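You operate a simulated robot arm through the tools that you are given. There is no shell and no other tool. Be economical: measure what you need, move in short steps, check, and stop when the job is done.

You are at the controls of a simulated robot arm. One attempt, no reset.

Task
Dry the wet yellow block in the dryer, then switch it off.
Fine: stand it on a pad and turn it under the hood, where it stays.

It is judged by the outcome, as a careful person would: the job done as asked, and still so three seconds after it is handed in. It fails if anything else is knocked over, pushed out of place, dropped, spilled or broken.

Robot
A 7-joint arm with a two-finger parallel gripper, fixed in place. Base frame: the origin is at the foot of the arm, x ahead of it, y to its left, z up; the work surface is at about z = 0.764. Units: m, rad, N and s.
With the tool pointing down near the work surface it reaches from about 0.22 to 0.68 m from the base axis. Its first joint turns from -1.152 to 1.152 rad. Payload 2.4 kg.
The tool frame sits at the grasp point between the pads (the TCP): z along the fingers, y along the line on which they close. The tips reach 0.03 m beyond it. The gripper opens to 0.094 m. The fingers are 0.028 m wide and 0.01 m thick; the gripper's body (0.05 by 0.096 m) begins 0.055 m behind the TCP.
Orientation is that of the tool frame in the base frame, as a unit quaternion [x, y, z, w]. With the fingers straight down and closing along the base's y, the tool's x points along the base's -x, its y along +y and its z along -z.

Tools
- The arm moves only by the tool apply_moves. Its arguments are lists of equal length, an entry for each row: "xyz": the shift along the base's x, y, z in m, a list of three; "rot": the turn, a rotation vector about the base's x, y, z in rad, a list of three; "grip": the closure in counts, from 0 (fully open) to 255 (shut). In form: {"xyz": [[dx, dy, dz], ...], "rot": [[wx, wy, wz], ...], "grip": [grip, ...]}. A call has 1 to 10 rows; each row is the pose to reach, as a shift and turn from the pose commanded when the call began. Each row takes 0.2 s and may step no farther than 0.05 m and 0.15 rad from the row before; otherwise, or with a gripper value out of range, the whole call is refused. Where a pose cannot be reached the arm comes as near as it can. A force on the tool above 70 N (or 10 N above the force at the start of the call, whichever is more), or a blocked arm, ends the call early, and 0.2 s more pass. Each finger travels about 0.153 m/s and halts on what it meets, pressing with about 44 N; the grip force reading is that of the motor and also rises with nothing between the fingers. The clock runs only during rows and for 0.2 s after the last one: add rows that repeat a pose to give the fingers time. The reply holds the time, the measured pose of the TCP, the force on the tool along the base axes, the opening and the grip force, in the units named above and with some noise, with the torque about the TCP (base axes, N m) and any sound that the robot's microphone picked up, and new pictures: "pictures" is both (left out), scene, wrist or none.
- Cameras (640 x 400 px; columns grow to the right, rows downward): "scene" is fixed at [0.0294, 0.4664, 1.4485]; the picture's right is [-0.82, -0.57, 0.00], its down [-0.31, 0.44, -0.84] and it looks along [0.48, -0.69, -0.54] (base axes); focal length 336 px, centre (320, 200). "wrist" rides on the gripper at [0.076, 0.014, -0.102] in the tool frame; the picture's right is [-0.18, 0.98, 0.00], its down [-0.75, -0.14, -0.64] and it looks along [-0.63, -0.12, 0.77] (tool axes); focal length 243 px, centre (320, 200). There is no depth. A picture from a camera that has moved, and an enlarged one, comes with that camera's place and axes in the base frame and with its lens.
- inspect(camera, box): a new picture of the part [left, top, right, bottom] of that camera's present view, enlarged. It takes no simulated time.
- job_done(): hands the job in; it is judged then, once.

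Work in short steps. Places have to be worked out from the pictures, the camera data and where the tool is seen: move nearer, look again, correct. Check each grasp and each placing, and mend what went wrong. You have 120 turns and 200 pictures in all, those below and enlarged ones among them. Open the gripper and draw the arm clear of the work before you hand the job in, unless the task says otherwise; then end with one line.

The tools are called after "Call:" as name(argument=value, ...) on one line, values as JSON. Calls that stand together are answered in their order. apply_moves: Moves the arm, as the interface text tells. Its arguments: {"type":"object","properties":{"xyz":{"type":"array"},"rot":{"type":"array"},"grip":{"type":"array"},"pictures":{"type":"string","enum":["both","scene","wrist","none"]}},"required":["xyz","rot","grip"]} The other tools are called the same way: inspect (camera, box) takes an enlarged picture of a part of a camera's view; job_done () hands the job in.

At the start:

```text
time: 0.0
tool_pos: [0.3451, -0.0451, 1.185]
orientation: [0.001, 1.0, -0.001, 0.0]
force: [-0.2, 0.3, -0.6]
moment: [0.02, 0.04, 0.01]
width: 0.094
grip_force: 0.1
```

scene: 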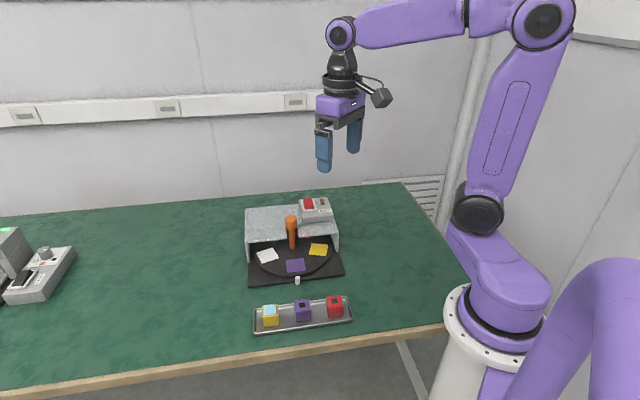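
wrist: 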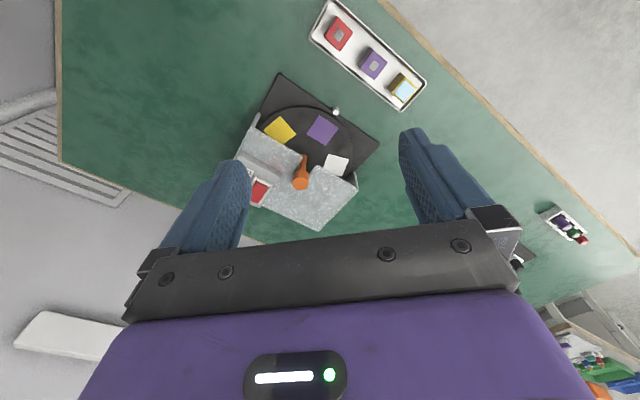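

I'll enlarge the dryer and the tray to understand the parts.

Call:
inspect(camera="scene", box=[230, 185, 370, 345])

Call:
inspect(camera="wrist", box=[220, 0, 440, 230])

Call:
inspect(camera="scene", box=[0, 210, 100, 310])

```text
2.50 times, centred on (300, 265) of scene
camera zoom: at [0.0294, 0.4664, 1.4485], right [-0.82, -0.57, 0.0], down [-0.31, 0.44, -0.84], along [0.48, -0.69, -0.54], focal length 839 px, centre (370, 38)
```

zoom: 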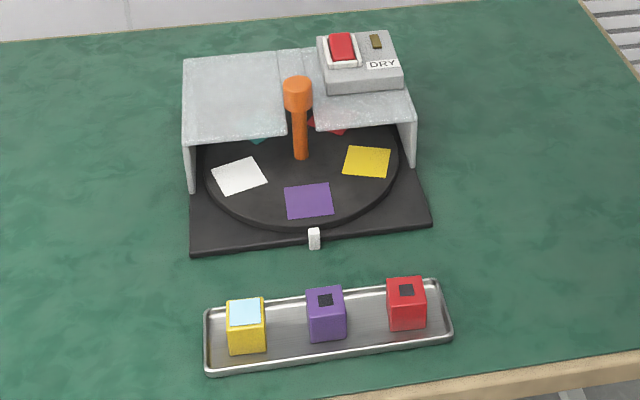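

```text
1.74 times, centred on (330, 115) of wrist
camera zoom: at [0.2694, -0.0306, 1.2895], right [0.18, 0.98, 0.0], down [0.75, -0.14, 0.64], along [0.63, -0.12, -0.77], focal length 422 px, centre (303, 348)
```

zoom: 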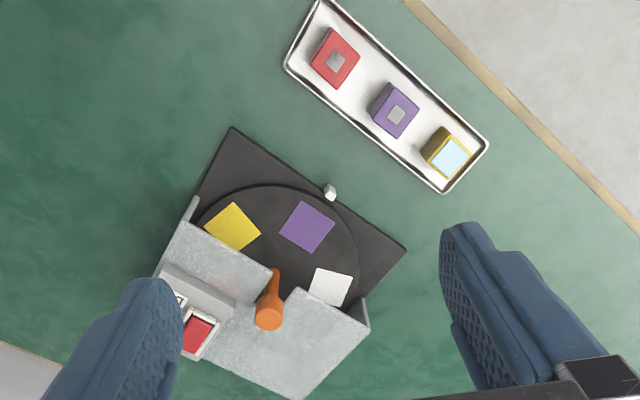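

```text
4.00 times, centred on (50, 260) of scene
camera zoom: at [0.0294, 0.4664, 1.4485], right [-0.82, -0.57, 0.0], down [-0.31, 0.44, -0.84], along [0.48, -0.69, -0.54], focal length 1342 px, centre (1400, -40)
```

zoom: 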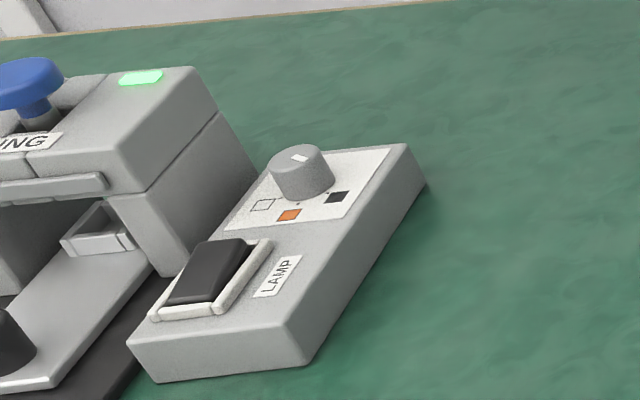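

The dryer has a turntable with coloured pads, an orange post at its centre around (0.53, -0.11), and a red switch on top of the hood. I put the yellow block at about (0.428, 0.103), in a tray running along about 45°. I'll move above it, turning the tool by -45°.

Call:
apply_moves(xyz=[[0.01, 0.018, -0.029], [0.021, 0.037, -0.059], [0.031, 0.055, -0.088], [0.041, 0.074, -0.117], [0.052, 0.092, -0.147], [0.062, 0.111, -0.176], [0.073, 0.129, -0.206], [0.083, 0.148, -0.235], [0.083, 0.148, -0.235]], rot=[[0, 0, -0.098], [0, 0, -0.196], [0, 0, -0.294], [0, 0, -0.392], [0, 0, -0.49], [0, 0, -0.588], [0, 0, -0.686], [0, 0, -0.785], [0, 0, -0.785]], grip=[0, 0, 0, 0, 0, 0, 0, 0, 0])

```text
time: 2.0
tool_pos: [0.4276, 0.1022, 0.9511]
orientation: [0.383, 0.924, 0.0, -0.001]
force: [-0.1, 0.2, 0.6]
moment: [0.0, 0.02, 0.03]
width: 0.0939
grip_force: 0.0
camera wrist: at [0.3845, 0.1678, 1.0547], right [0.83, 0.56, 0.0], down [0.43, -0.63, 0.64], along [0.36, -0.53, -0.77], focal length 243 px, centre (320, 200)
```

scene: 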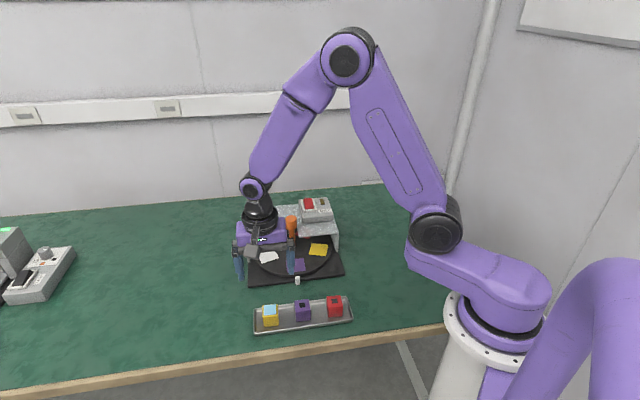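
wrist: 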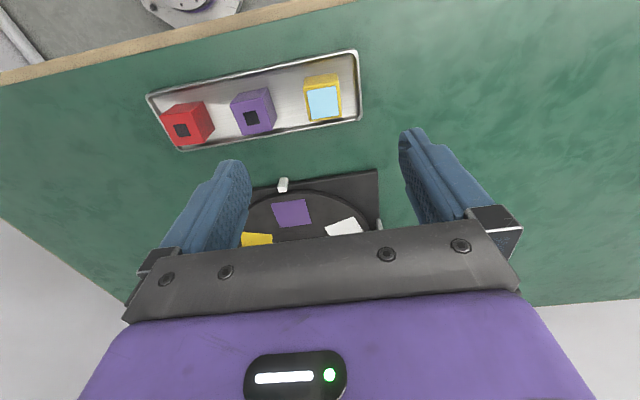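

The block lies close to beneath the TCP. I'll enlarge the wrist view to refine its place and orientation.

Call:
inspect(camera="wrist", box=[270, 40, 390, 140])

Call:
inspect(camera="scene", box=[245, 285, 365, 345])

```text
4.00 times, centred on (330, 90) of wrist
camera zoom: at [0.3845, 0.1678, 1.0547], right [0.83, 0.56, 0.0], down [0.43, -0.63, 0.64], along [0.36, -0.53, -0.77], focal length 970 px, centre (280, 640)
```

zoom: 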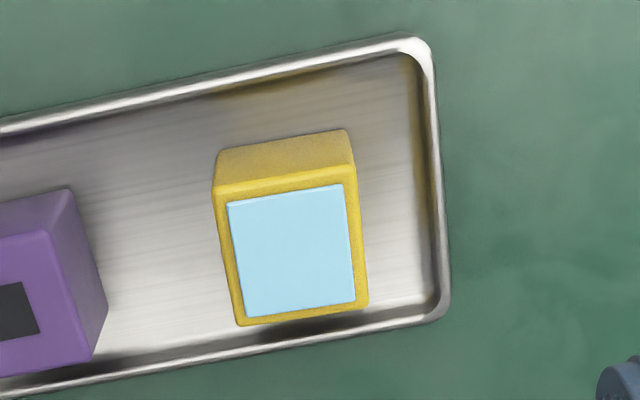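

```text
5.33 times, centred on (305, 315) of scene
camera zoom: at [0.0294, 0.4664, 1.4485], right [-0.82, -0.57, 0.0], down [-0.31, 0.44, -0.84], along [0.48, -0.69, -0.54], focal length 1790 px, centre (400, -413)
```

zoom: 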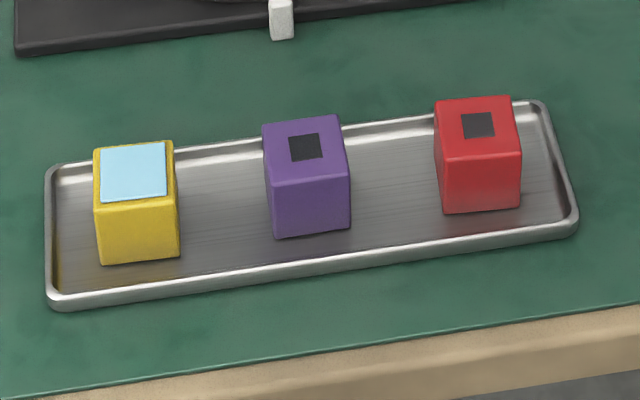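

The block is 0.035 m wide, aligned with the tool, and centred near (0.431, 0.1015). I'll narrow the gripper to about 0.05 m, descend partway, and check.

Call:
apply_moves(xyz=[[0.003, -0.001, 0], [0.003, -0.001, -0.03], [0.003, -0.001, -0.06], [0.003, -0.001, -0.09], [0.003, -0.001, -0.1], [0.003, -0.001, -0.1]], rot=[[0, 0, 0], [0, 0, 0], [0, 0, 0], [0, 0, 0], [0, 0, 0], [0, 0, 0]], grip=[115, 115, 115, 115, 115, 115])

```text
time: 3.4
tool_pos: [0.4311, 0.1017, 0.8505]
orientation: [0.383, 0.924, 0.001, -0.001]
force: [0.2, -0.2, 0.4]
moment: [0.02, -0.01, -0.01]
width: 0.0517
grip_force: 0.1
camera wrist: at [0.3879, 0.167, 0.9538], right [0.83, 0.56, 0.0], down [0.43, -0.63, 0.64], along [0.36, -0.53, -0.77], focal length 243 px, centre (320, 200)
```

scene: 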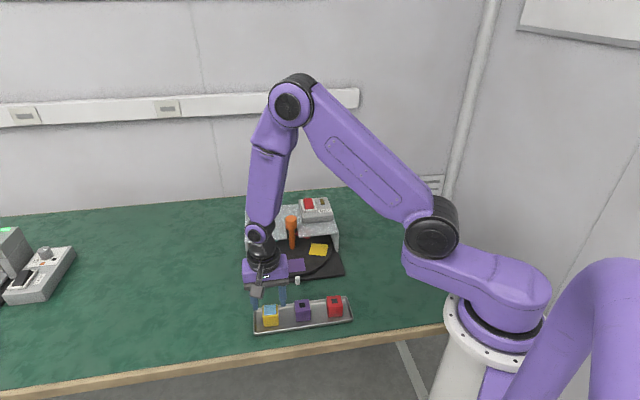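
wrist: 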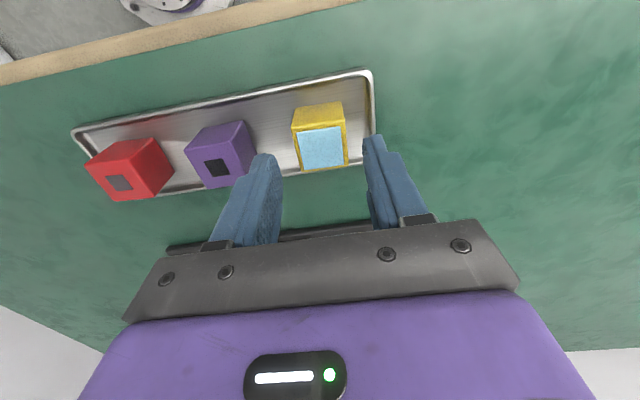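

The block is centred at about (0.432, 0.1025), so the alignment holds. I'll descend to z≈0.808 and close.

Call:
apply_moves(xyz=[[0.001, 0.001, -0.02], [0.001, 0.001, -0.035], [0.001, 0.001, -0.043], [0.001, 0.001, -0.043], [0.001, 0.001, -0.043], [0.001, 0.001, -0.043], [0.001, 0.001, -0.043]], rot=[[0, 0, 0], [0, 0, 0], [0, 0, 0], [0, 0, 0], [0, 0, 0], [0, 0, 0], [0, 0, 0]], grip=[115, 115, 115, 115, 190, 190, 190])

```text
time: 5.0
tool_pos: [0.4318, 0.1033, 0.8073]
orientation: [0.383, 0.924, 0.0, 0.0]
force: [0.0, 0.1, -0.5]
moment: [-0.03, 0.01, 0.02]
width: 0.0351
grip_force: 44.4
camera wrist: at [0.389, 0.1675, 0.9112], right [0.83, 0.56, 0.0], down [0.43, -0.63, 0.64], along [0.36, -0.53, -0.77], focal length 243 px, centre (320, 200)
```

scene: 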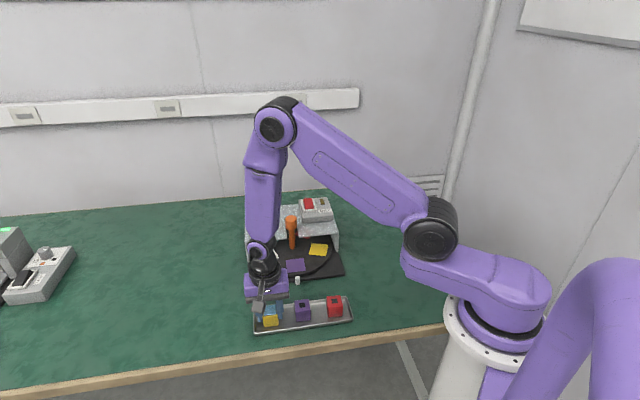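
wrist: 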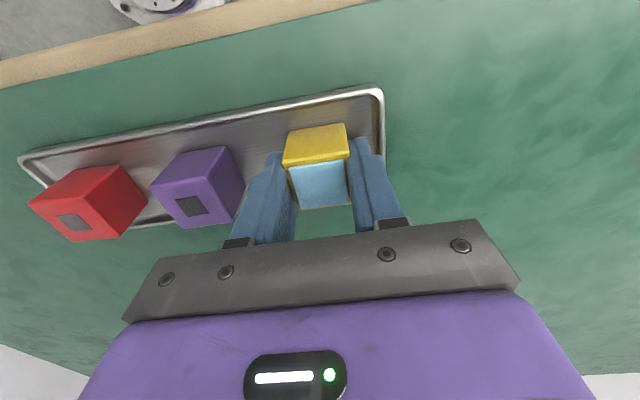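

The block is gripped with a width of 0.0351 m. I'll lift it about 0.11 m and carry it toward the purple pad, which I put near (0.484, -0.066).

Call:
apply_moves(xyz=[[0, 0, 0.03], [0, 0, 0.07], [0, 0, 0.11], [0.012, -0.038, 0.11], [0.024, -0.076, 0.11], [0.036, -0.114, 0.11], [0.045, -0.145, 0.11], [0.048, -0.155, 0.11], [0.048, -0.155, 0.11]], rot=[[0, 0, 0], [0, 0, 0], [0, 0, 0], [0, 0, 0], [0, 0, 0], [0, 0, 0], [0, 0, 0], [0, 0, 0], [0, 0, 0]], grip=[190, 190, 190, 190, 190, 190, 190, 190, 190])

```text
time: 7.0
tool_pos: [0.4791, -0.0517, 0.9168]
orientation: [0.382, 0.924, 0.0, -0.001]
force: [0.1, -0.3, -1.2]
moment: [-0.02, 0.01, 0.0]
width: 0.0348
grip_force: 44.3
camera wrist: at [0.4363, 0.0107, 1.0215], right [0.83, 0.56, 0.0], down [0.43, -0.63, 0.64], along [0.36, -0.53, -0.77], focal length 243 px, centre (320, 200)
```

scene: 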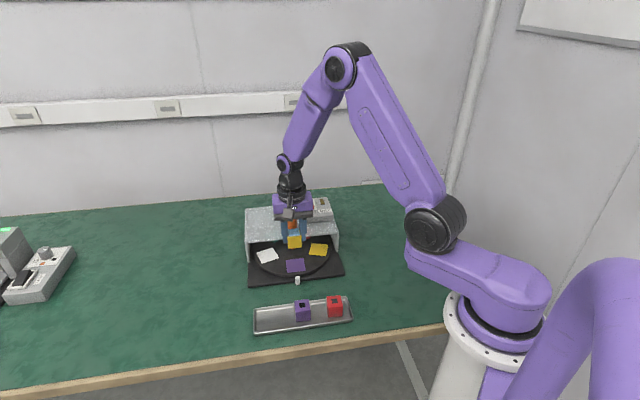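
wrist: 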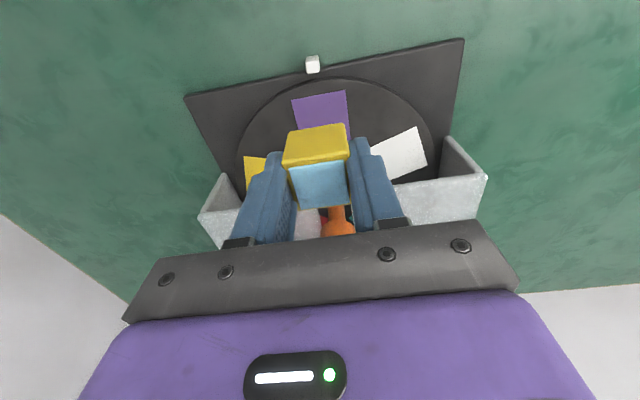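

The purple pad's centre works out to about (0.487, -0.065) from both views. I'll shift over it and descend to just above.

Call:
apply_moves(xyz=[[0.008, -0.0135, 0], [0.008, -0.0135, -0.03], [0.008, -0.0135, -0.06], [0.008, -0.0135, -0.075], [0.008, -0.0135, -0.075]], rot=[[0, 0, 0], [0, 0, 0], [0, 0, 0], [0, 0, 0], [0, 0, 0]], grip=[190, 190, 190, 190, 190])

Call:
inspect(camera="scene", box=[230, 185, 370, 295])

```text
time: 8.2
tool_pos: [0.4886, -0.0664, 0.8425]
orientation: [0.383, 0.924, 0.0, 0.0]
force: [0.6, 0.2, -1.0]
moment: [-0.01, 0.02, 0.02]
width: 0.0348
grip_force: 44.0
camera wrist: at [0.4447, -0.0019, 0.9465], right [0.82, 0.57, 0.0], down [0.43, -0.63, 0.64], along [0.36, -0.53, -0.77], focal length 243 px, centre (320, 200)
```

scene: 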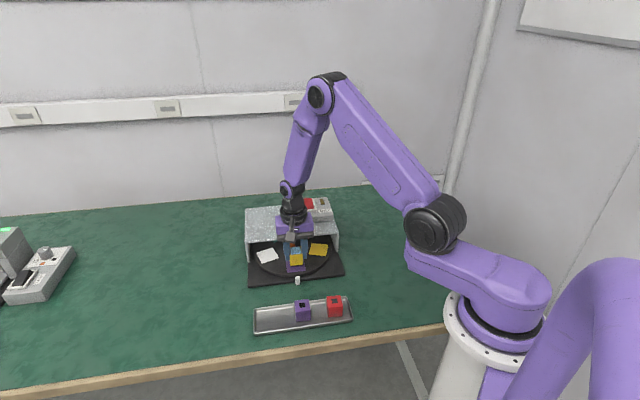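
wrist: 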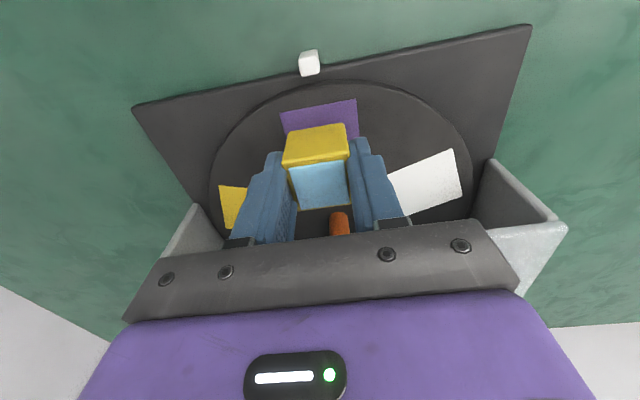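

```text
3.64 times, centred on (300, 240) of scene
camera zoom: at [0.0294, 0.4664, 1.4485], right [-0.82, -0.57, 0.0], down [-0.31, 0.44, -0.84], along [0.48, -0.69, -0.54], focal length 1220 px, centre (393, 54)
```

zoom: 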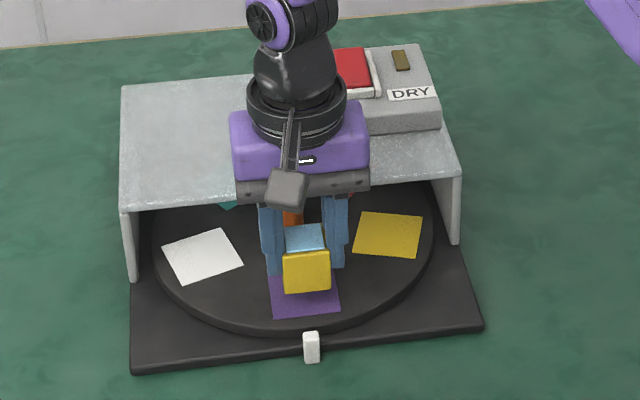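

The block is centred over the purple pad with about 2 cm to go. I'll lower it in small steps and watch the force.

Call:
apply_moves(xyz=[[0.001, 0, -0.006], [0.001, 0, -0.012], [0.001, 0, -0.015], [0.001, 0, -0.015]], rot=[[0, 0, 0], [0, 0, 0], [0, 0, 0], [0, 0, 0]], grip=[190, 190, 190, 190], pictures="none")

Call:
inspect(camera="scene", box=[270, 230, 330, 285])

```text
time: 9.2
tool_pos: [0.4891, -0.0649, 0.8272]
orientation: [0.383, 0.924, 0.0, -0.001]
force: [-0.2, 0.1, -1.2]
moment: [-0.02, 0.01, -0.02]
width: 0.0352
grip_force: 44.0
```

```text
7.27 times, centred on (300, 258) of scene
camera zoom: at [0.0294, 0.4664, 1.4485], right [-0.82, -0.57, 0.0], down [-0.31, 0.44, -0.84], along [0.48, -0.69, -0.54], focal length 2440 px, centre (466, -218)
```

zoom: 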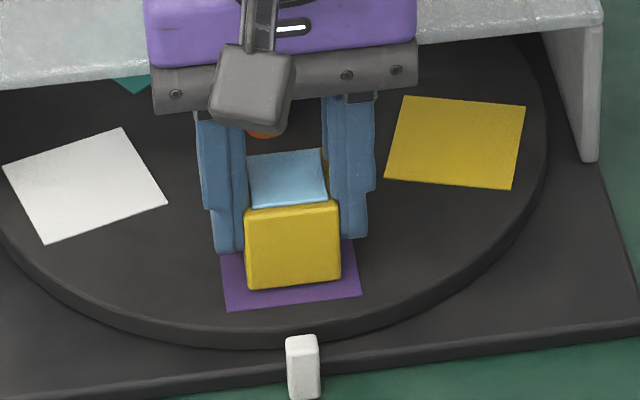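

There is still no contact. I'll continue down in 1–2 mm steps.

Call:
apply_moves(xyz=[[0, 0, -0.002], [0, 0, -0.004], [0, 0, -0.004]], rot=[[0, 0, 0], [0, 0, 0], [0, 0, 0]], grip=[190, 190, 190], pictures="none")

```text
time: 10.0
tool_pos: [0.4884, -0.0647, 0.8248]
orientation: [0.383, 0.924, 0.0, 0.0]
force: [-6.5, 2.5, 34.3]
moment: [0.14, 0.35, -0.24]
width: 0.0351
grip_force: 43.7
```

The force shows contact at z≈0.825. I'll relieve it by 1 mm, open to about 0.055 m, and rise.

Call:
apply_moves(xyz=[[0, 0, 0.001], [0, 0, 0.001], [0, 0, 0.001], [0, 0, 0.001], [0, 0, 0.03], [0, 0, 0.07], [-0.015, 0.015, 0.11], [-0.045, 0.045, 0.13], [-0.045, 0.045, 0.13]], rot=[[0, 0, 0], [0, 0, 0], [0, 0, 0], [0, 0, 0], [0, 0, 0], [0, 0, 0], [0, 0, 0], [0, 0, 0], [0, 0, 0]], grip=[190, 150, 105, 105, 105, 105, 105, 105, 105])

Call:
inspect(camera="wrist", box=[170, 0, 490, 240])

Call:
inspect(camera="scene", box=[230, 185, 370, 295])

```text
time: 12.0
tool_pos: [0.4446, -0.0209, 0.9527]
orientation: [0.382, 0.924, 0.0, 0.001]
force: [1.3, 0.1, 0.1]
moment: [-0.01, -0.02, -0.04]
width: 0.0552
grip_force: 0.1
camera wrist: at [0.4013, 0.0434, 1.0575], right [0.83, 0.56, 0.0], down [0.43, -0.63, 0.64], along [0.36, -0.53, -0.77], focal length 243 px, centre (320, 200)
```

scene: 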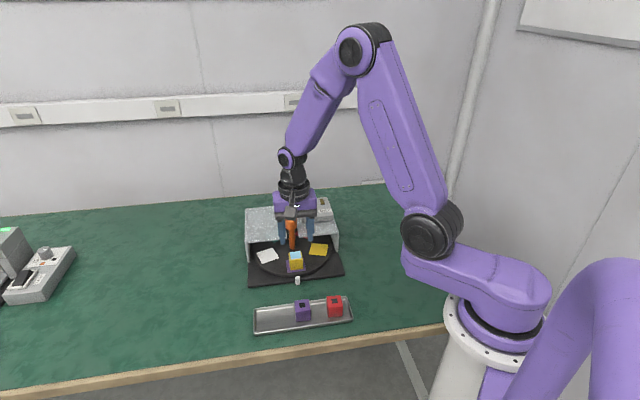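
wrist: 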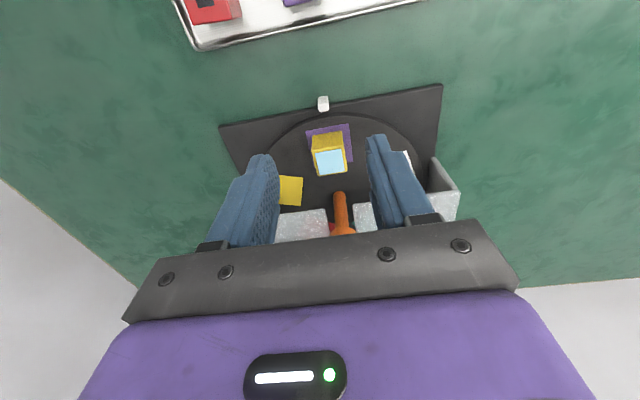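

```text
1.67 times, centred on (330, 120) of wrist
camera zoom: at [0.4013, 0.0434, 1.0575], right [0.83, 0.56, 0.0], down [0.43, -0.63, 0.64], along [0.36, -0.53, -0.77], focal length 404 px, centre (303, 333)
```

zoom: 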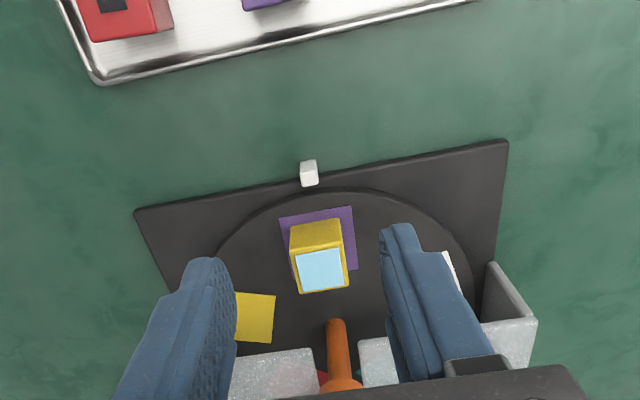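

```text
3.64 times, centred on (300, 240) of scene
camera zoom: at [0.0294, 0.4664, 1.4485], right [-0.82, -0.57, 0.0], down [-0.31, 0.44, -0.84], along [0.48, -0.69, -0.54], focal length 1220 px, centre (393, 54)
```

zoom: 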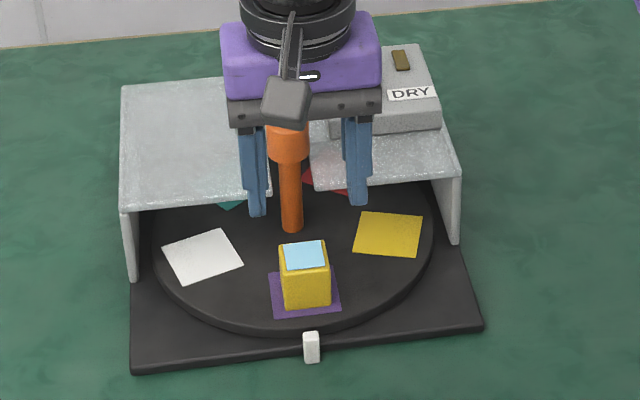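

The block stands on the purple pad. Next I'll move the open fingers above the post cap, with the tips above 0.92, to line up on it.

Call:
apply_moves(xyz=[[0.02, -0.02, 0.01], [0.045, -0.046, 0.01], [0.07, -0.07, 0.01], [0.085, -0.087, 0.01], [0.085, -0.087, 0.01]], rot=[[0, 0, 0], [0, 0, 0], [0, 0, 0], [0, 0, 0], [0, 0, 0]], grip=[105, 105, 105, 105, 105])

Call:
inspect(camera="wrist", box=[220, 90, 420, 240])

Call:
inspect(camera="scene", box=[230, 165, 370, 295])

```text
time: 13.2
tool_pos: [0.5287, -0.108, 0.9641]
orientation: [0.383, 0.924, 0.0, 0.0]
force: [-0.2, -1.5, -0.6]
moment: [-0.01, 0.0, 0.03]
width: 0.0554
grip_force: 0.0
camera wrist: at [0.4855, -0.0444, 1.0677], right [0.83, 0.56, 0.0], down [0.43, -0.63, 0.64], along [0.36, -0.53, -0.77], focal length 243 px, centre (320, 200)
```

scene: 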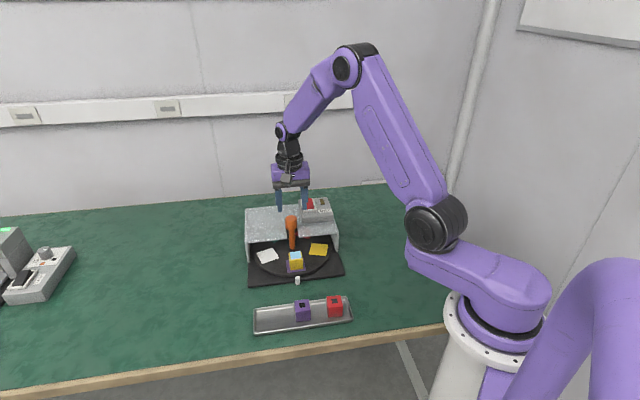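
wrist: 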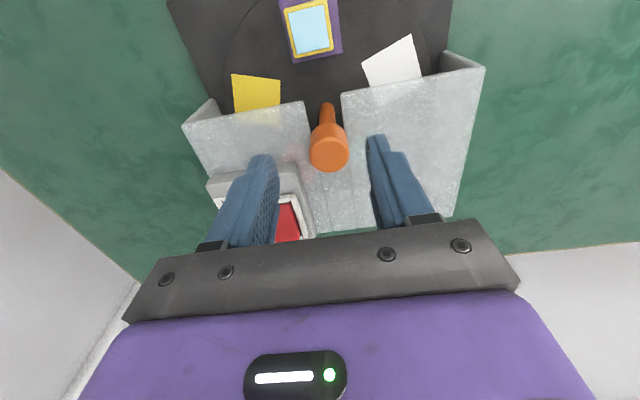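

```text
2.67 times, centred on (320, 165) of wrist
camera zoom: at [0.4855, -0.0444, 1.0677], right [0.83, 0.56, 0.0], down [0.43, -0.63, 0.64], along [0.36, -0.53, -0.77], focal length 647 px, centre (320, 293)
```

zoom: 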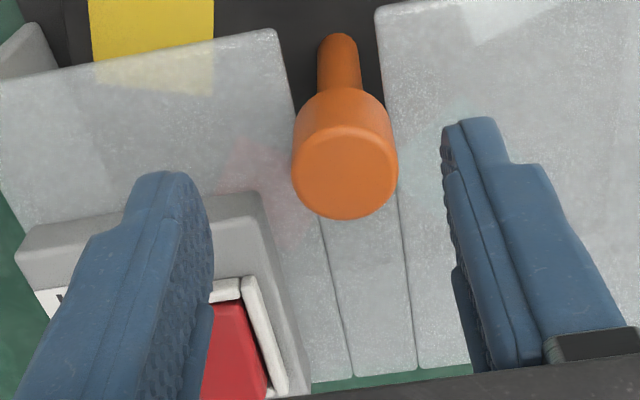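

```text
3.08 times, centred on (300, 230) of scene
camera zoom: at [0.0294, 0.4664, 1.4485], right [-0.82, -0.57, 0.0], down [-0.31, 0.44, -0.84], along [0.48, -0.69, -0.54], focal length 1032 px, centre (382, 108)
```

zoom: 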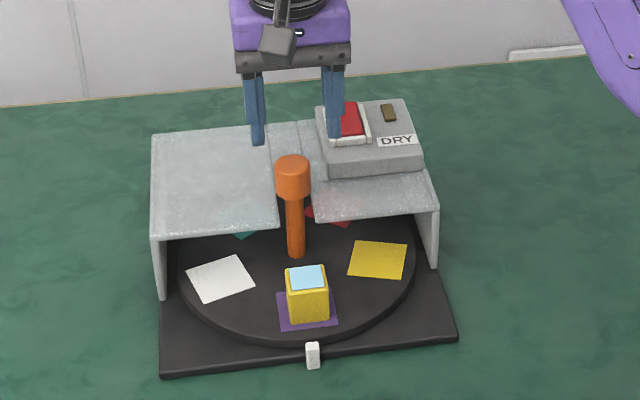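

From the wrist view I put the cap's centre at about (0.545, -0.119), with a diameter of 0.032 and its top near 0.896. I'll shift over it, descend until the tips straddle the cap top, and check.

Call:
apply_moves(xyz=[[0.016, -0.011, 0], [0.016, -0.011, 0], [0.016, -0.011, -0.02], [0.016, -0.011, -0.03], [0.016, -0.011, -0.03]], rot=[[0, 0, 0], [0, 0, 0], [0, 0, 0], [0, 0, 0], [0, 0, 0]], grip=[105, 105, 105, 105, 105], pictures="wrist")

Call:
inspect(camera="wrist", box=[220, 90, 420, 240])

Call:
inspect(camera="scene", box=[260, 165, 350, 255])

```text
time: 14.4
tool_pos: [0.5441, -0.118, 0.9327]
orientation: [0.382, 0.924, 0.0, 0.001]
force: [0.7, -0.5, 0.4]
moment: [0.0, -0.02, -0.02]
width: 0.0554
grip_force: 0.2
camera wrist: at [0.5017, -0.0546, 1.0377], right [0.83, 0.56, 0.0], down [0.43, -0.63, 0.64], along [0.36, -0.53, -0.77], focal length 243 px, centre (320, 200)
```

wrist: 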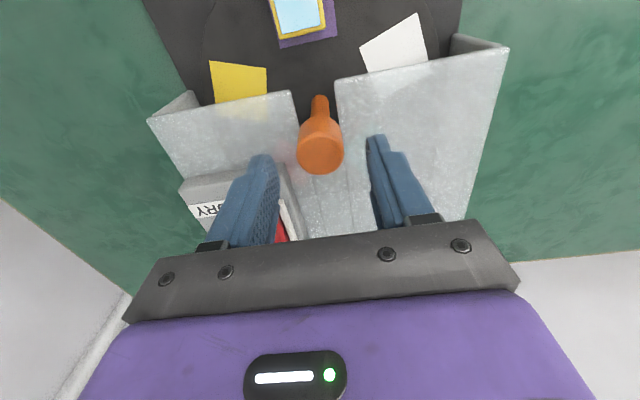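

```text
2.67 times, centred on (320, 165) of wrist
camera zoom: at [0.5017, -0.0546, 1.0377], right [0.83, 0.56, 0.0], down [0.43, -0.63, 0.64], along [0.36, -0.53, -0.77], focal length 647 px, centre (320, 293)
```

zoom: 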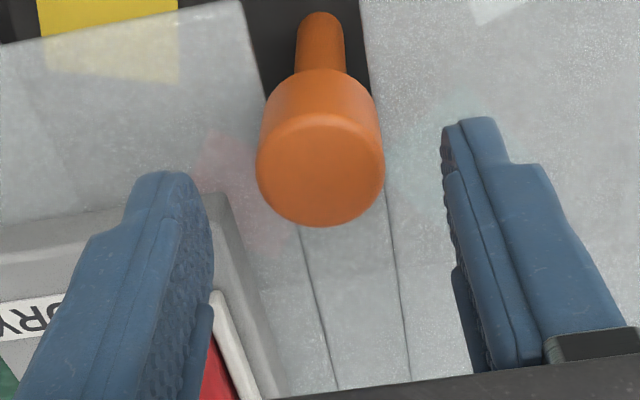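

```text
4.44 times, centred on (305, 210) of scene
camera zoom: at [0.0294, 0.4664, 1.4485], right [-0.82, -0.57, 0.0], down [-0.31, 0.44, -0.84], along [0.48, -0.69, -0.54], focal length 1491 px, centre (387, 156)
```

zoom: 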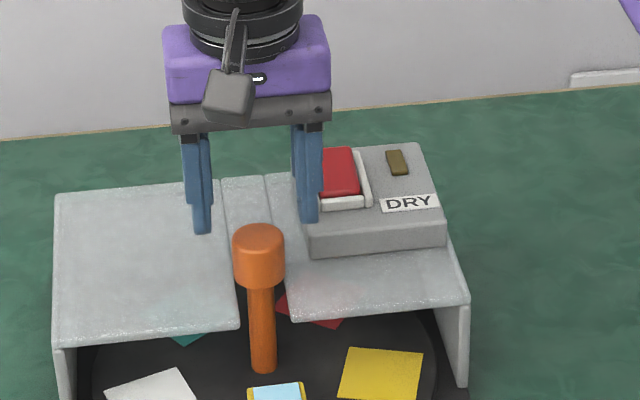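

The cap is centred between the fingers and lies about 4 mm farther out, with its top near 0.891. I'll descend to TCP 0.889 and close on it.

Call:
apply_moves(xyz=[[0.002, -0.0025, -0.015], [0.002, -0.0025, -0.03], [0.002, -0.0025, -0.044], [0.002, -0.0025, -0.044], [0.002, -0.0025, -0.044], [0.002, -0.0025, -0.044], [0.002, -0.0025, -0.044]], rot=[[0, 0, 0], [0, 0, 0], [0, 0, 0], [0, 0, 0], [0, 0, 0], [0, 0, 0], [0, 0, 0]], grip=[105, 105, 105, 105, 200, 200, 200])

Call:
inspect(camera="scene", box=[230, 165, 370, 295])

```text
time: 16.0
tool_pos: [0.5464, -0.1216, 0.8897]
orientation: [0.384, 0.923, -0.001, 0.0]
force: [-2.5, -4.8, -0.2]
moment: [-0.02, 0.03, -0.05]
width: 0.0346
grip_force: 45.0
camera wrist: at [0.5036, -0.0577, 0.993], right [0.83, 0.56, 0.0], down [0.43, -0.63, 0.64], along [0.36, -0.53, -0.77], focal length 243 px, centre (320, 200)
```

scene: 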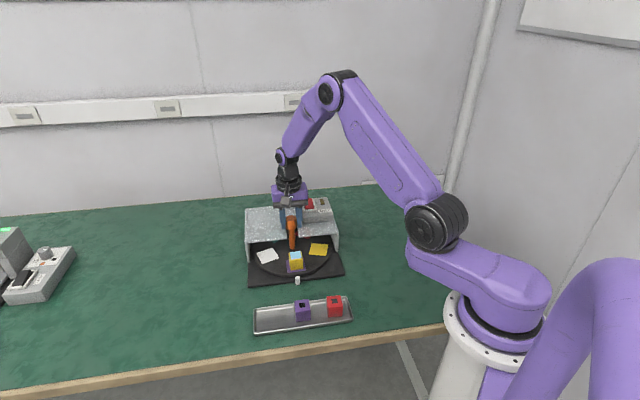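
wrist: 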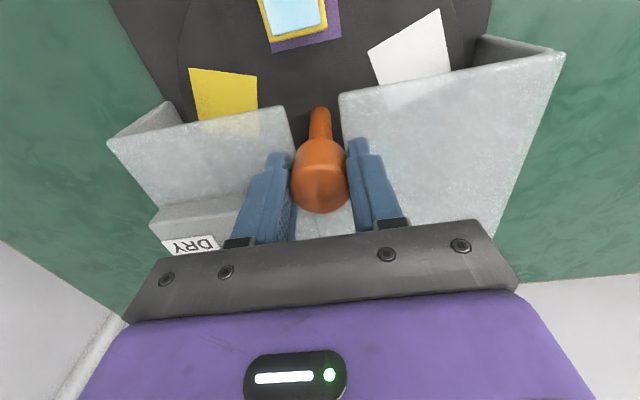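

```text
3.08 times, centred on (300, 230) of scene
camera zoom: at [0.0293, 0.4663, 1.4485], right [-0.82, -0.57, 0.0], down [-0.31, 0.44, -0.84], along [0.48, -0.69, -0.54], focal length 1032 px, centre (382, 108)
```

zoom: 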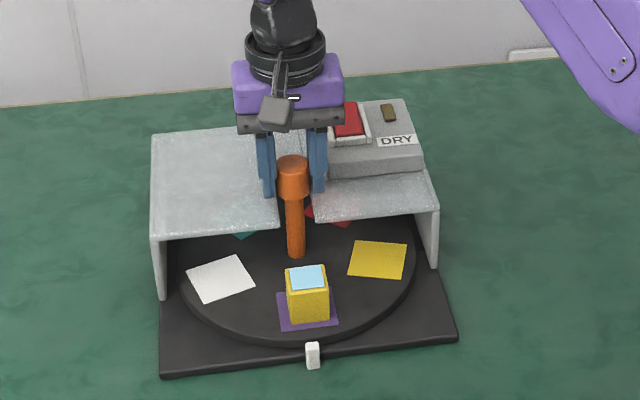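

The cap is gripped at 0.0346 m with only small side forces. I'll test a small turn of +0.3 rad and see whether the table follows.

Call:
apply_moves(xyz=[[0, 0, 0], [0, 0, 0], [0, 0, 0], [0, 0, 0], [0, 0, 0]], rot=[[0, 0, 0.075], [0, 0, 0.15], [0, 0, 0.225], [0, 0, 0.3], [0, 0, 0.3]], grip=[200, 200, 200, 200, 200], pictures="none")

Call:
inspect(camera="scene", box=[230, 165, 370, 295])

```text
time: 17.2
tool_pos: [0.5459, -0.1225, 0.8899]
orientation: [0.24, 0.971, 0.0, -0.001]
force: [-9.6, -13.7, -4.8]
moment: [-0.05, 0.0, 0.02]
width: 0.0344
grip_force: 45.0
```

```text
3.08 times, centred on (300, 230) of scene
camera zoom: at [0.0292, 0.466, 1.4486], right [-0.82, -0.57, 0.0], down [-0.31, 0.44, -0.84], along [0.48, -0.69, -0.54], focal length 1032 px, centre (382, 108)
```

zoom: 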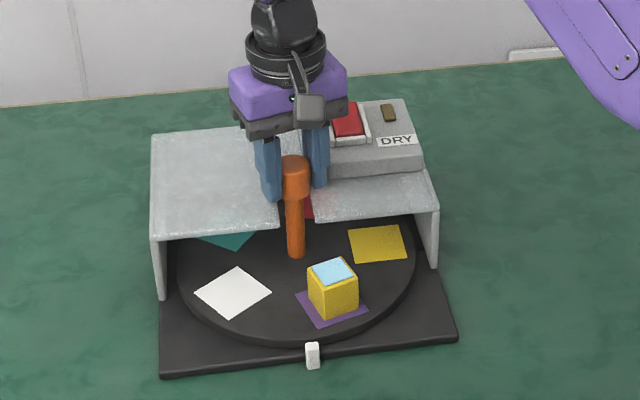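

The table turns 1:1 with the post. There is a side force of about 17 N, so I'll shift about 2 mm to relieve it and turn on by another 1.2 rad.

Call:
apply_moves(xyz=[[-0.001, -0.0015, 0], [-0.001, -0.0015, 0], [-0.001, -0.0015, 0], [-0.001, -0.0015, 0], [-0.001, -0.0015, 0], [-0.001, -0.0015, 0], [-0.001, -0.0015, 0], [-0.001, -0.0015, 0], [-0.001, -0.0015, 0], [-0.001, -0.0015, 0]], rot=[[0, 0, 0.1], [0, 0, 0.22], [0, 0, 0.34], [0, 0, 0.46], [0, 0, 0.6], [0, 0, 0.74], [0, 0, 0.88], [0, 0, 1.02], [0, 0, 1.12], [0, 0, 1.2]], grip=[200, 200, 200, 200, 200, 200, 200, 200, 200, 200], pictures="none")

Call:
inspect(camera="scene", box=[230, 165, 370, 295])

```text
time: 19.4
tool_pos: [0.5457, -0.1252, 0.889]
orientation: [-0.349, 0.937, -0.001, 0.001]
force: [8.7, -23.8, -31.0]
moment: [0.59, 0.3, 0.02]
width: 0.0333
grip_force: 45.3
```

```text
3.08 times, centred on (300, 230) of scene
camera zoom: at [0.0302, 0.4657, 1.4487], right [-0.82, -0.57, 0.0], down [-0.31, 0.44, -0.84], along [0.48, -0.69, -0.54], focal length 1032 px, centre (382, 108)
```

zoom: 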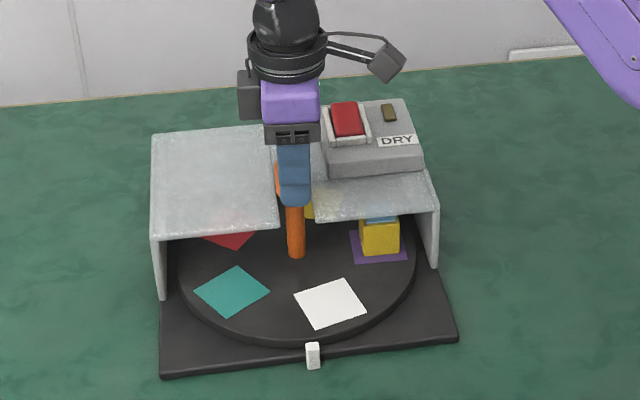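

The table has turned about 86° and the block is just entering under the hood. Side and vertical strain has built up, so I'll open the fingers slightly to relieve it and recentre on the cap.

Call:
apply_moves(xyz=[[0, 0, 0], [0, 0, 0], [0, 0, 0]], rot=[[0, 0, 0], [0, 0, 0], [0, 0, 0]], grip=[170, 135, 135], pictures="wrist")

Call:
inspect(camera="wrist", box=[220, 90, 420, 240])

Call:
inspect(camera="scene", box=[230, 165, 370, 295])

```text
time: 20.2
tool_pos: [0.5455, -0.1216, 0.8886]
orientation: [-0.35, 0.937, 0.001, 0.0]
force: [0.1, 0.1, 0.2]
moment: [0.03, -0.03, 0.01]
width: 0.0442
grip_force: 0.0
camera wrist: at [0.4803, -0.1607, 0.994], right [-0.51, 0.86, 0.0], down [0.66, 0.39, 0.64], along [0.55, 0.33, -0.77], focal length 243 px, centre (320, 200)
```

wrist: 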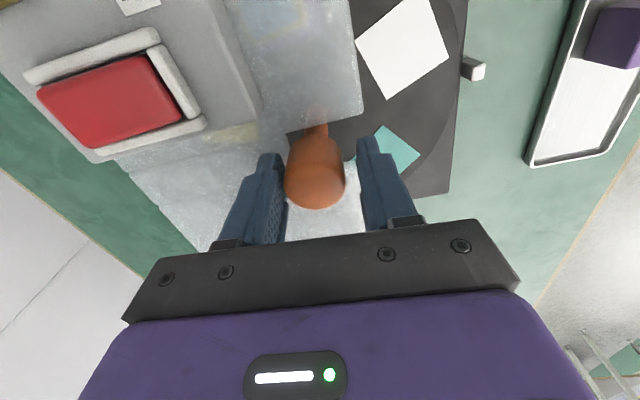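

```text
2.67 times, centred on (320, 165) of wrist
camera zoom: at [0.4803, -0.1607, 0.994], right [-0.51, 0.86, 0.0], down [0.66, 0.39, 0.64], along [0.55, 0.33, -0.77], focal length 647 px, centre (320, 293)
```

zoom: 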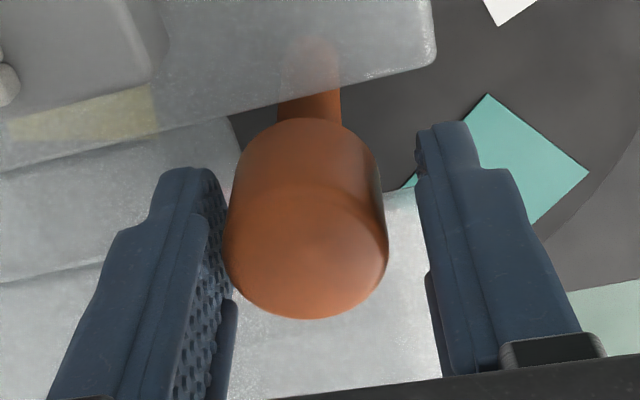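

```text
3.08 times, centred on (300, 230) of scene
camera zoom: at [0.0294, 0.4664, 1.4485], right [-0.82, -0.57, 0.0], down [-0.31, 0.44, -0.84], along [0.48, -0.69, -0.54], focal length 1032 px, centre (382, 108)
```

zoom: 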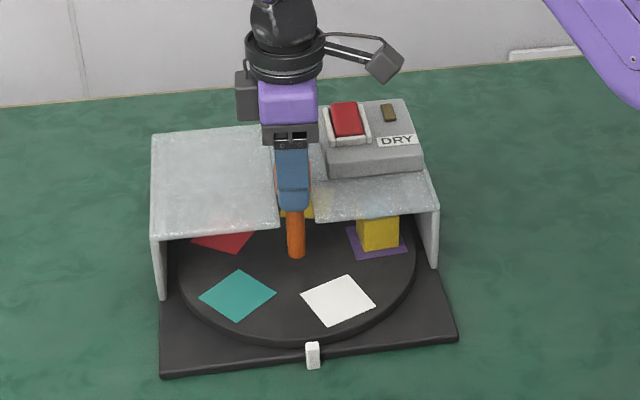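

The strain is gone. The cap appears about 4 mm toward -y of the tool, so I'll recentre to about (0.544, -0.1255) and grip again.

Call:
apply_moves(xyz=[[-0.0015, -0.004, 0], [-0.0015, -0.004, 0], [-0.0015, -0.004, 0], [-0.0015, -0.004, 0]], rot=[[0, 0, 0], [0, 0, 0], [0, 0, 0], [0, 0, 0]], grip=[135, 200, 200, 200], pictures="none")

```text
time: 21.2
tool_pos: [0.5459, -0.1266, 0.8902]
orientation: [-0.35, 0.937, -0.001, 0.0]
force: [6.9, 0.4, -4.2]
moment: [-0.02, -0.12, -0.05]
width: 0.0358
grip_force: 45.1
```

The side force is small now. I'll turn on by another 0.9 rad.

Call:
apply_moves(xyz=[[0.001, 0, 0], [0.001, 0, 0], [0.001, 0, 0], [0.001, 0, 0], [0.001, 0, 0], [0.001, 0, 0], [0.001, 0, 0], [0.001, 0, 0]], rot=[[0, 0, 0.1], [0, 0, 0.22], [0, 0, 0.34], [0, 0, 0.46], [0, 0, 0.58], [0, 0, 0.7], [0, 0, 0.82], [0, 0, 0.9]], grip=[200, 200, 200, 200, 200, 200, 200, 200], pictures="none")

Call:
inspect(camera="scene", box=[230, 165, 370, 295])

```text
time: 23.0
tool_pos: [0.5486, -0.1265, 0.8889]
orientation: [0.724, -0.69, 0.004, -0.003]
force: [27.9, -4.1, -15.8]
moment: [-0.03, 0.12, -0.12]
width: 0.0343
grip_force: 44.9
```

```text
3.08 times, centred on (300, 230) of scene
camera zoom: at [0.0304, 0.4662, 1.4485], right [-0.82, -0.57, 0.0], down [-0.31, 0.44, -0.84], along [0.48, -0.69, -0.54], focal length 1032 px, centre (382, 108)
```

zoom: 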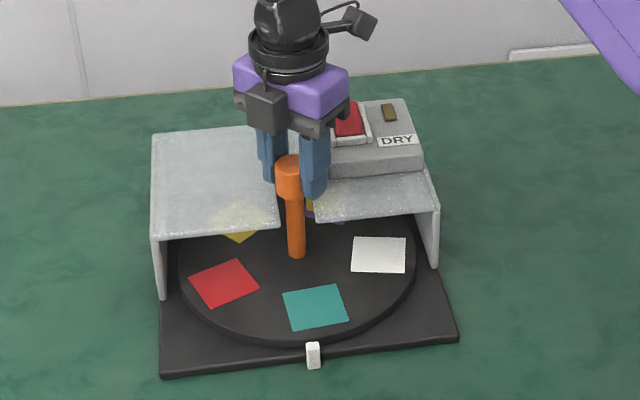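

The block is under the hood. I'll nudge the table on by about 0.07 rad so the teal pad lines up with the front marker, easing the side load at the same time, then release and look.

Call:
apply_moves(xyz=[[0.003, -0.001, 0], [0.003, -0.001, 0], [0.003, -0.001, 0], [0.003, -0.001, 0], [0.003, -0.001, 0], [0.003, -0.001, 0]], rot=[[0, 0, 0.04], [0, 0, 0.08], [0, 0, 0.08], [0, 0, 0.08], [0, 0, 0.08], [0, 0, 0.08]], grip=[200, 200, 200, 170, 135, 135], pictures="wrist")

Call:
inspect(camera="scene", box=[230, 165, 370, 295])

```text
time: 24.4
tool_pos: [0.5481, -0.1272, 0.8886]
orientation: [0.749, -0.663, 0.0, 0.001]
force: [-0.3, 0.0, 0.6]
moment: [-0.01, 0.0, 0.0]
width: 0.0442
grip_force: 0.1
camera wrist: at [0.5439, -0.2049, 0.9933], right [-1.0, 0.06, 0.0], down [0.05, 0.77, 0.64], along [0.04, 0.64, -0.77], focal length 243 px, centre (320, 200)
```

wrist: 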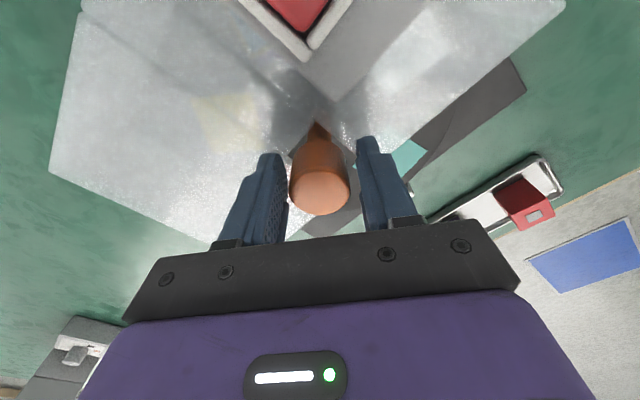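

```text
3.08 times, centred on (300, 230) of scene
camera zoom: at [0.0294, 0.4664, 1.4485], right [-0.82, -0.57, 0.0], down [-0.31, 0.44, -0.84], along [0.48, -0.69, -0.54], focal length 1032 px, centre (382, 108)
```

zoom: 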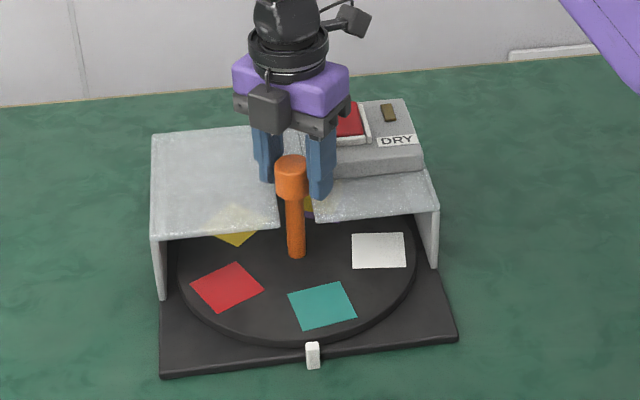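

The table reads about 149° of turn, the block is well under the hood, and the fingers are free. I'll rise straight up and look at the switch.

Call:
apply_moves(xyz=[[0, 0, 0.03], [0, 0, 0.07], [0, 0, 0.1], [0, 0, 0.1], [0, 0, 0.1], [0, 0, 0.1], [0, 0, 0.1], [0, 0, 0.1], [0, 0, 0.1], [0, 0, 0.1]], rot=[[0, 0, 0], [0, 0, 0], [0, 0, -0.13], [0, 0, -0.27], [0, 0, -0.41], [0, 0, -0.55], [0, 0, -0.69], [0, 0, -0.83], [0, 0, -0.97], [0, 0, -1.1]], grip=[135, 135, 135, 135, 200, 255, 255, 255, 255, 255], pictures="wrist")

Call:
inspect(camera="scene", box=[230, 165, 370, 295])

Call:
inspect(camera="scene", box=[285, 185, 350, 235])

```text
time: 26.6
tool_pos: [0.5494, -0.1274, 0.9893]
orientation: [-0.292, 0.957, 0.0, 0.0]
force: [-0.6, -0.2, -0.4]
moment: [-0.02, 0.01, -0.01]
width: 0.0
grip_force: 32.6
camera wrist: at [0.4779, -0.158, 1.0936], right [-0.4, 0.92, 0.0], down [0.7, 0.3, 0.64], along [0.59, 0.25, -0.77], focal length 243 px, centre (320, 200)
```

wrist: 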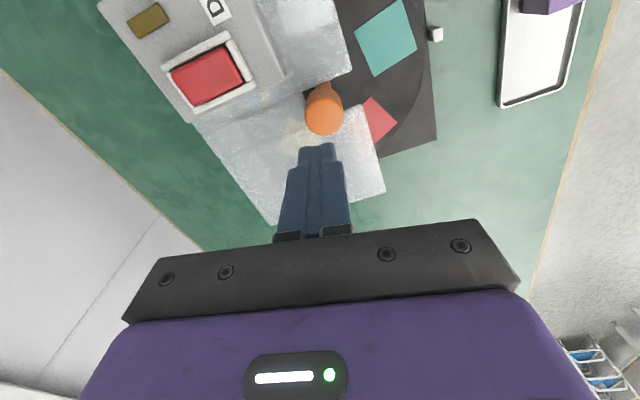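

```text
3.08 times, centred on (300, 230) of scene
camera zoom: at [0.0294, 0.4664, 1.4485], right [-0.82, -0.57, 0.0], down [-0.31, 0.44, -0.84], along [0.48, -0.69, -0.54], focal length 1032 px, centre (382, 108)
```

zoom: 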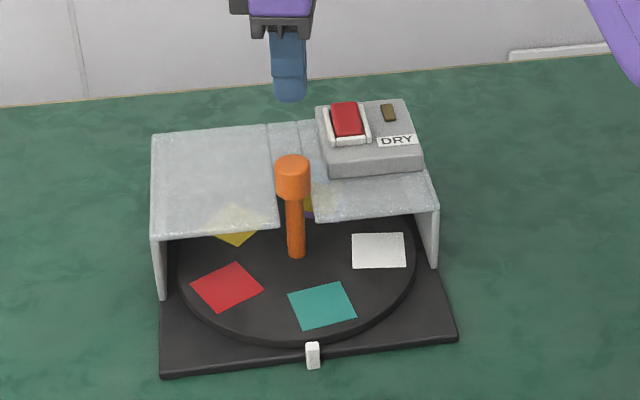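

```text
8.00 times, centred on (318, 210) of scene
camera zoom: at [0.0294, 0.4664, 1.4485], right [-0.82, -0.57, 0.0], down [-0.31, 0.44, -0.84], along [0.48, -0.69, -0.54], focal length 2684 px, centre (340, 120)
```

zoom: 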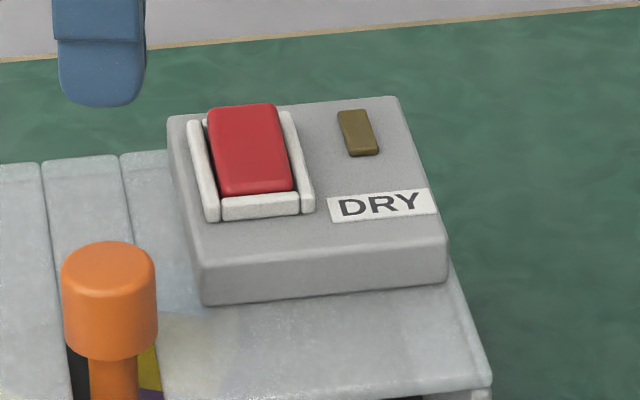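

The rocker's rear end appears raised and its front end down. I'll enlarge the wrist view to locate its ends.

Call:
inspect(camera="wrist", box=[90, 0, 290, 130])

```text
3.08 times, centred on (190, 65) of wrist
camera zoom: at [0.4779, -0.158, 1.0936], right [-0.4, 0.92, 0.0], down [0.7, 0.3, 0.64], along [0.59, 0.25, -0.77], focal length 746 px, centre (720, 615)
```

zoom: 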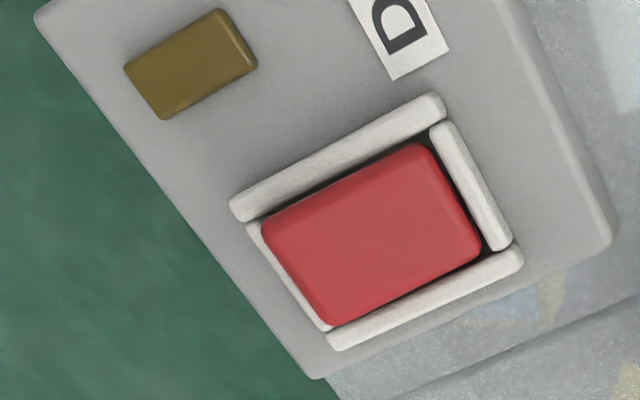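

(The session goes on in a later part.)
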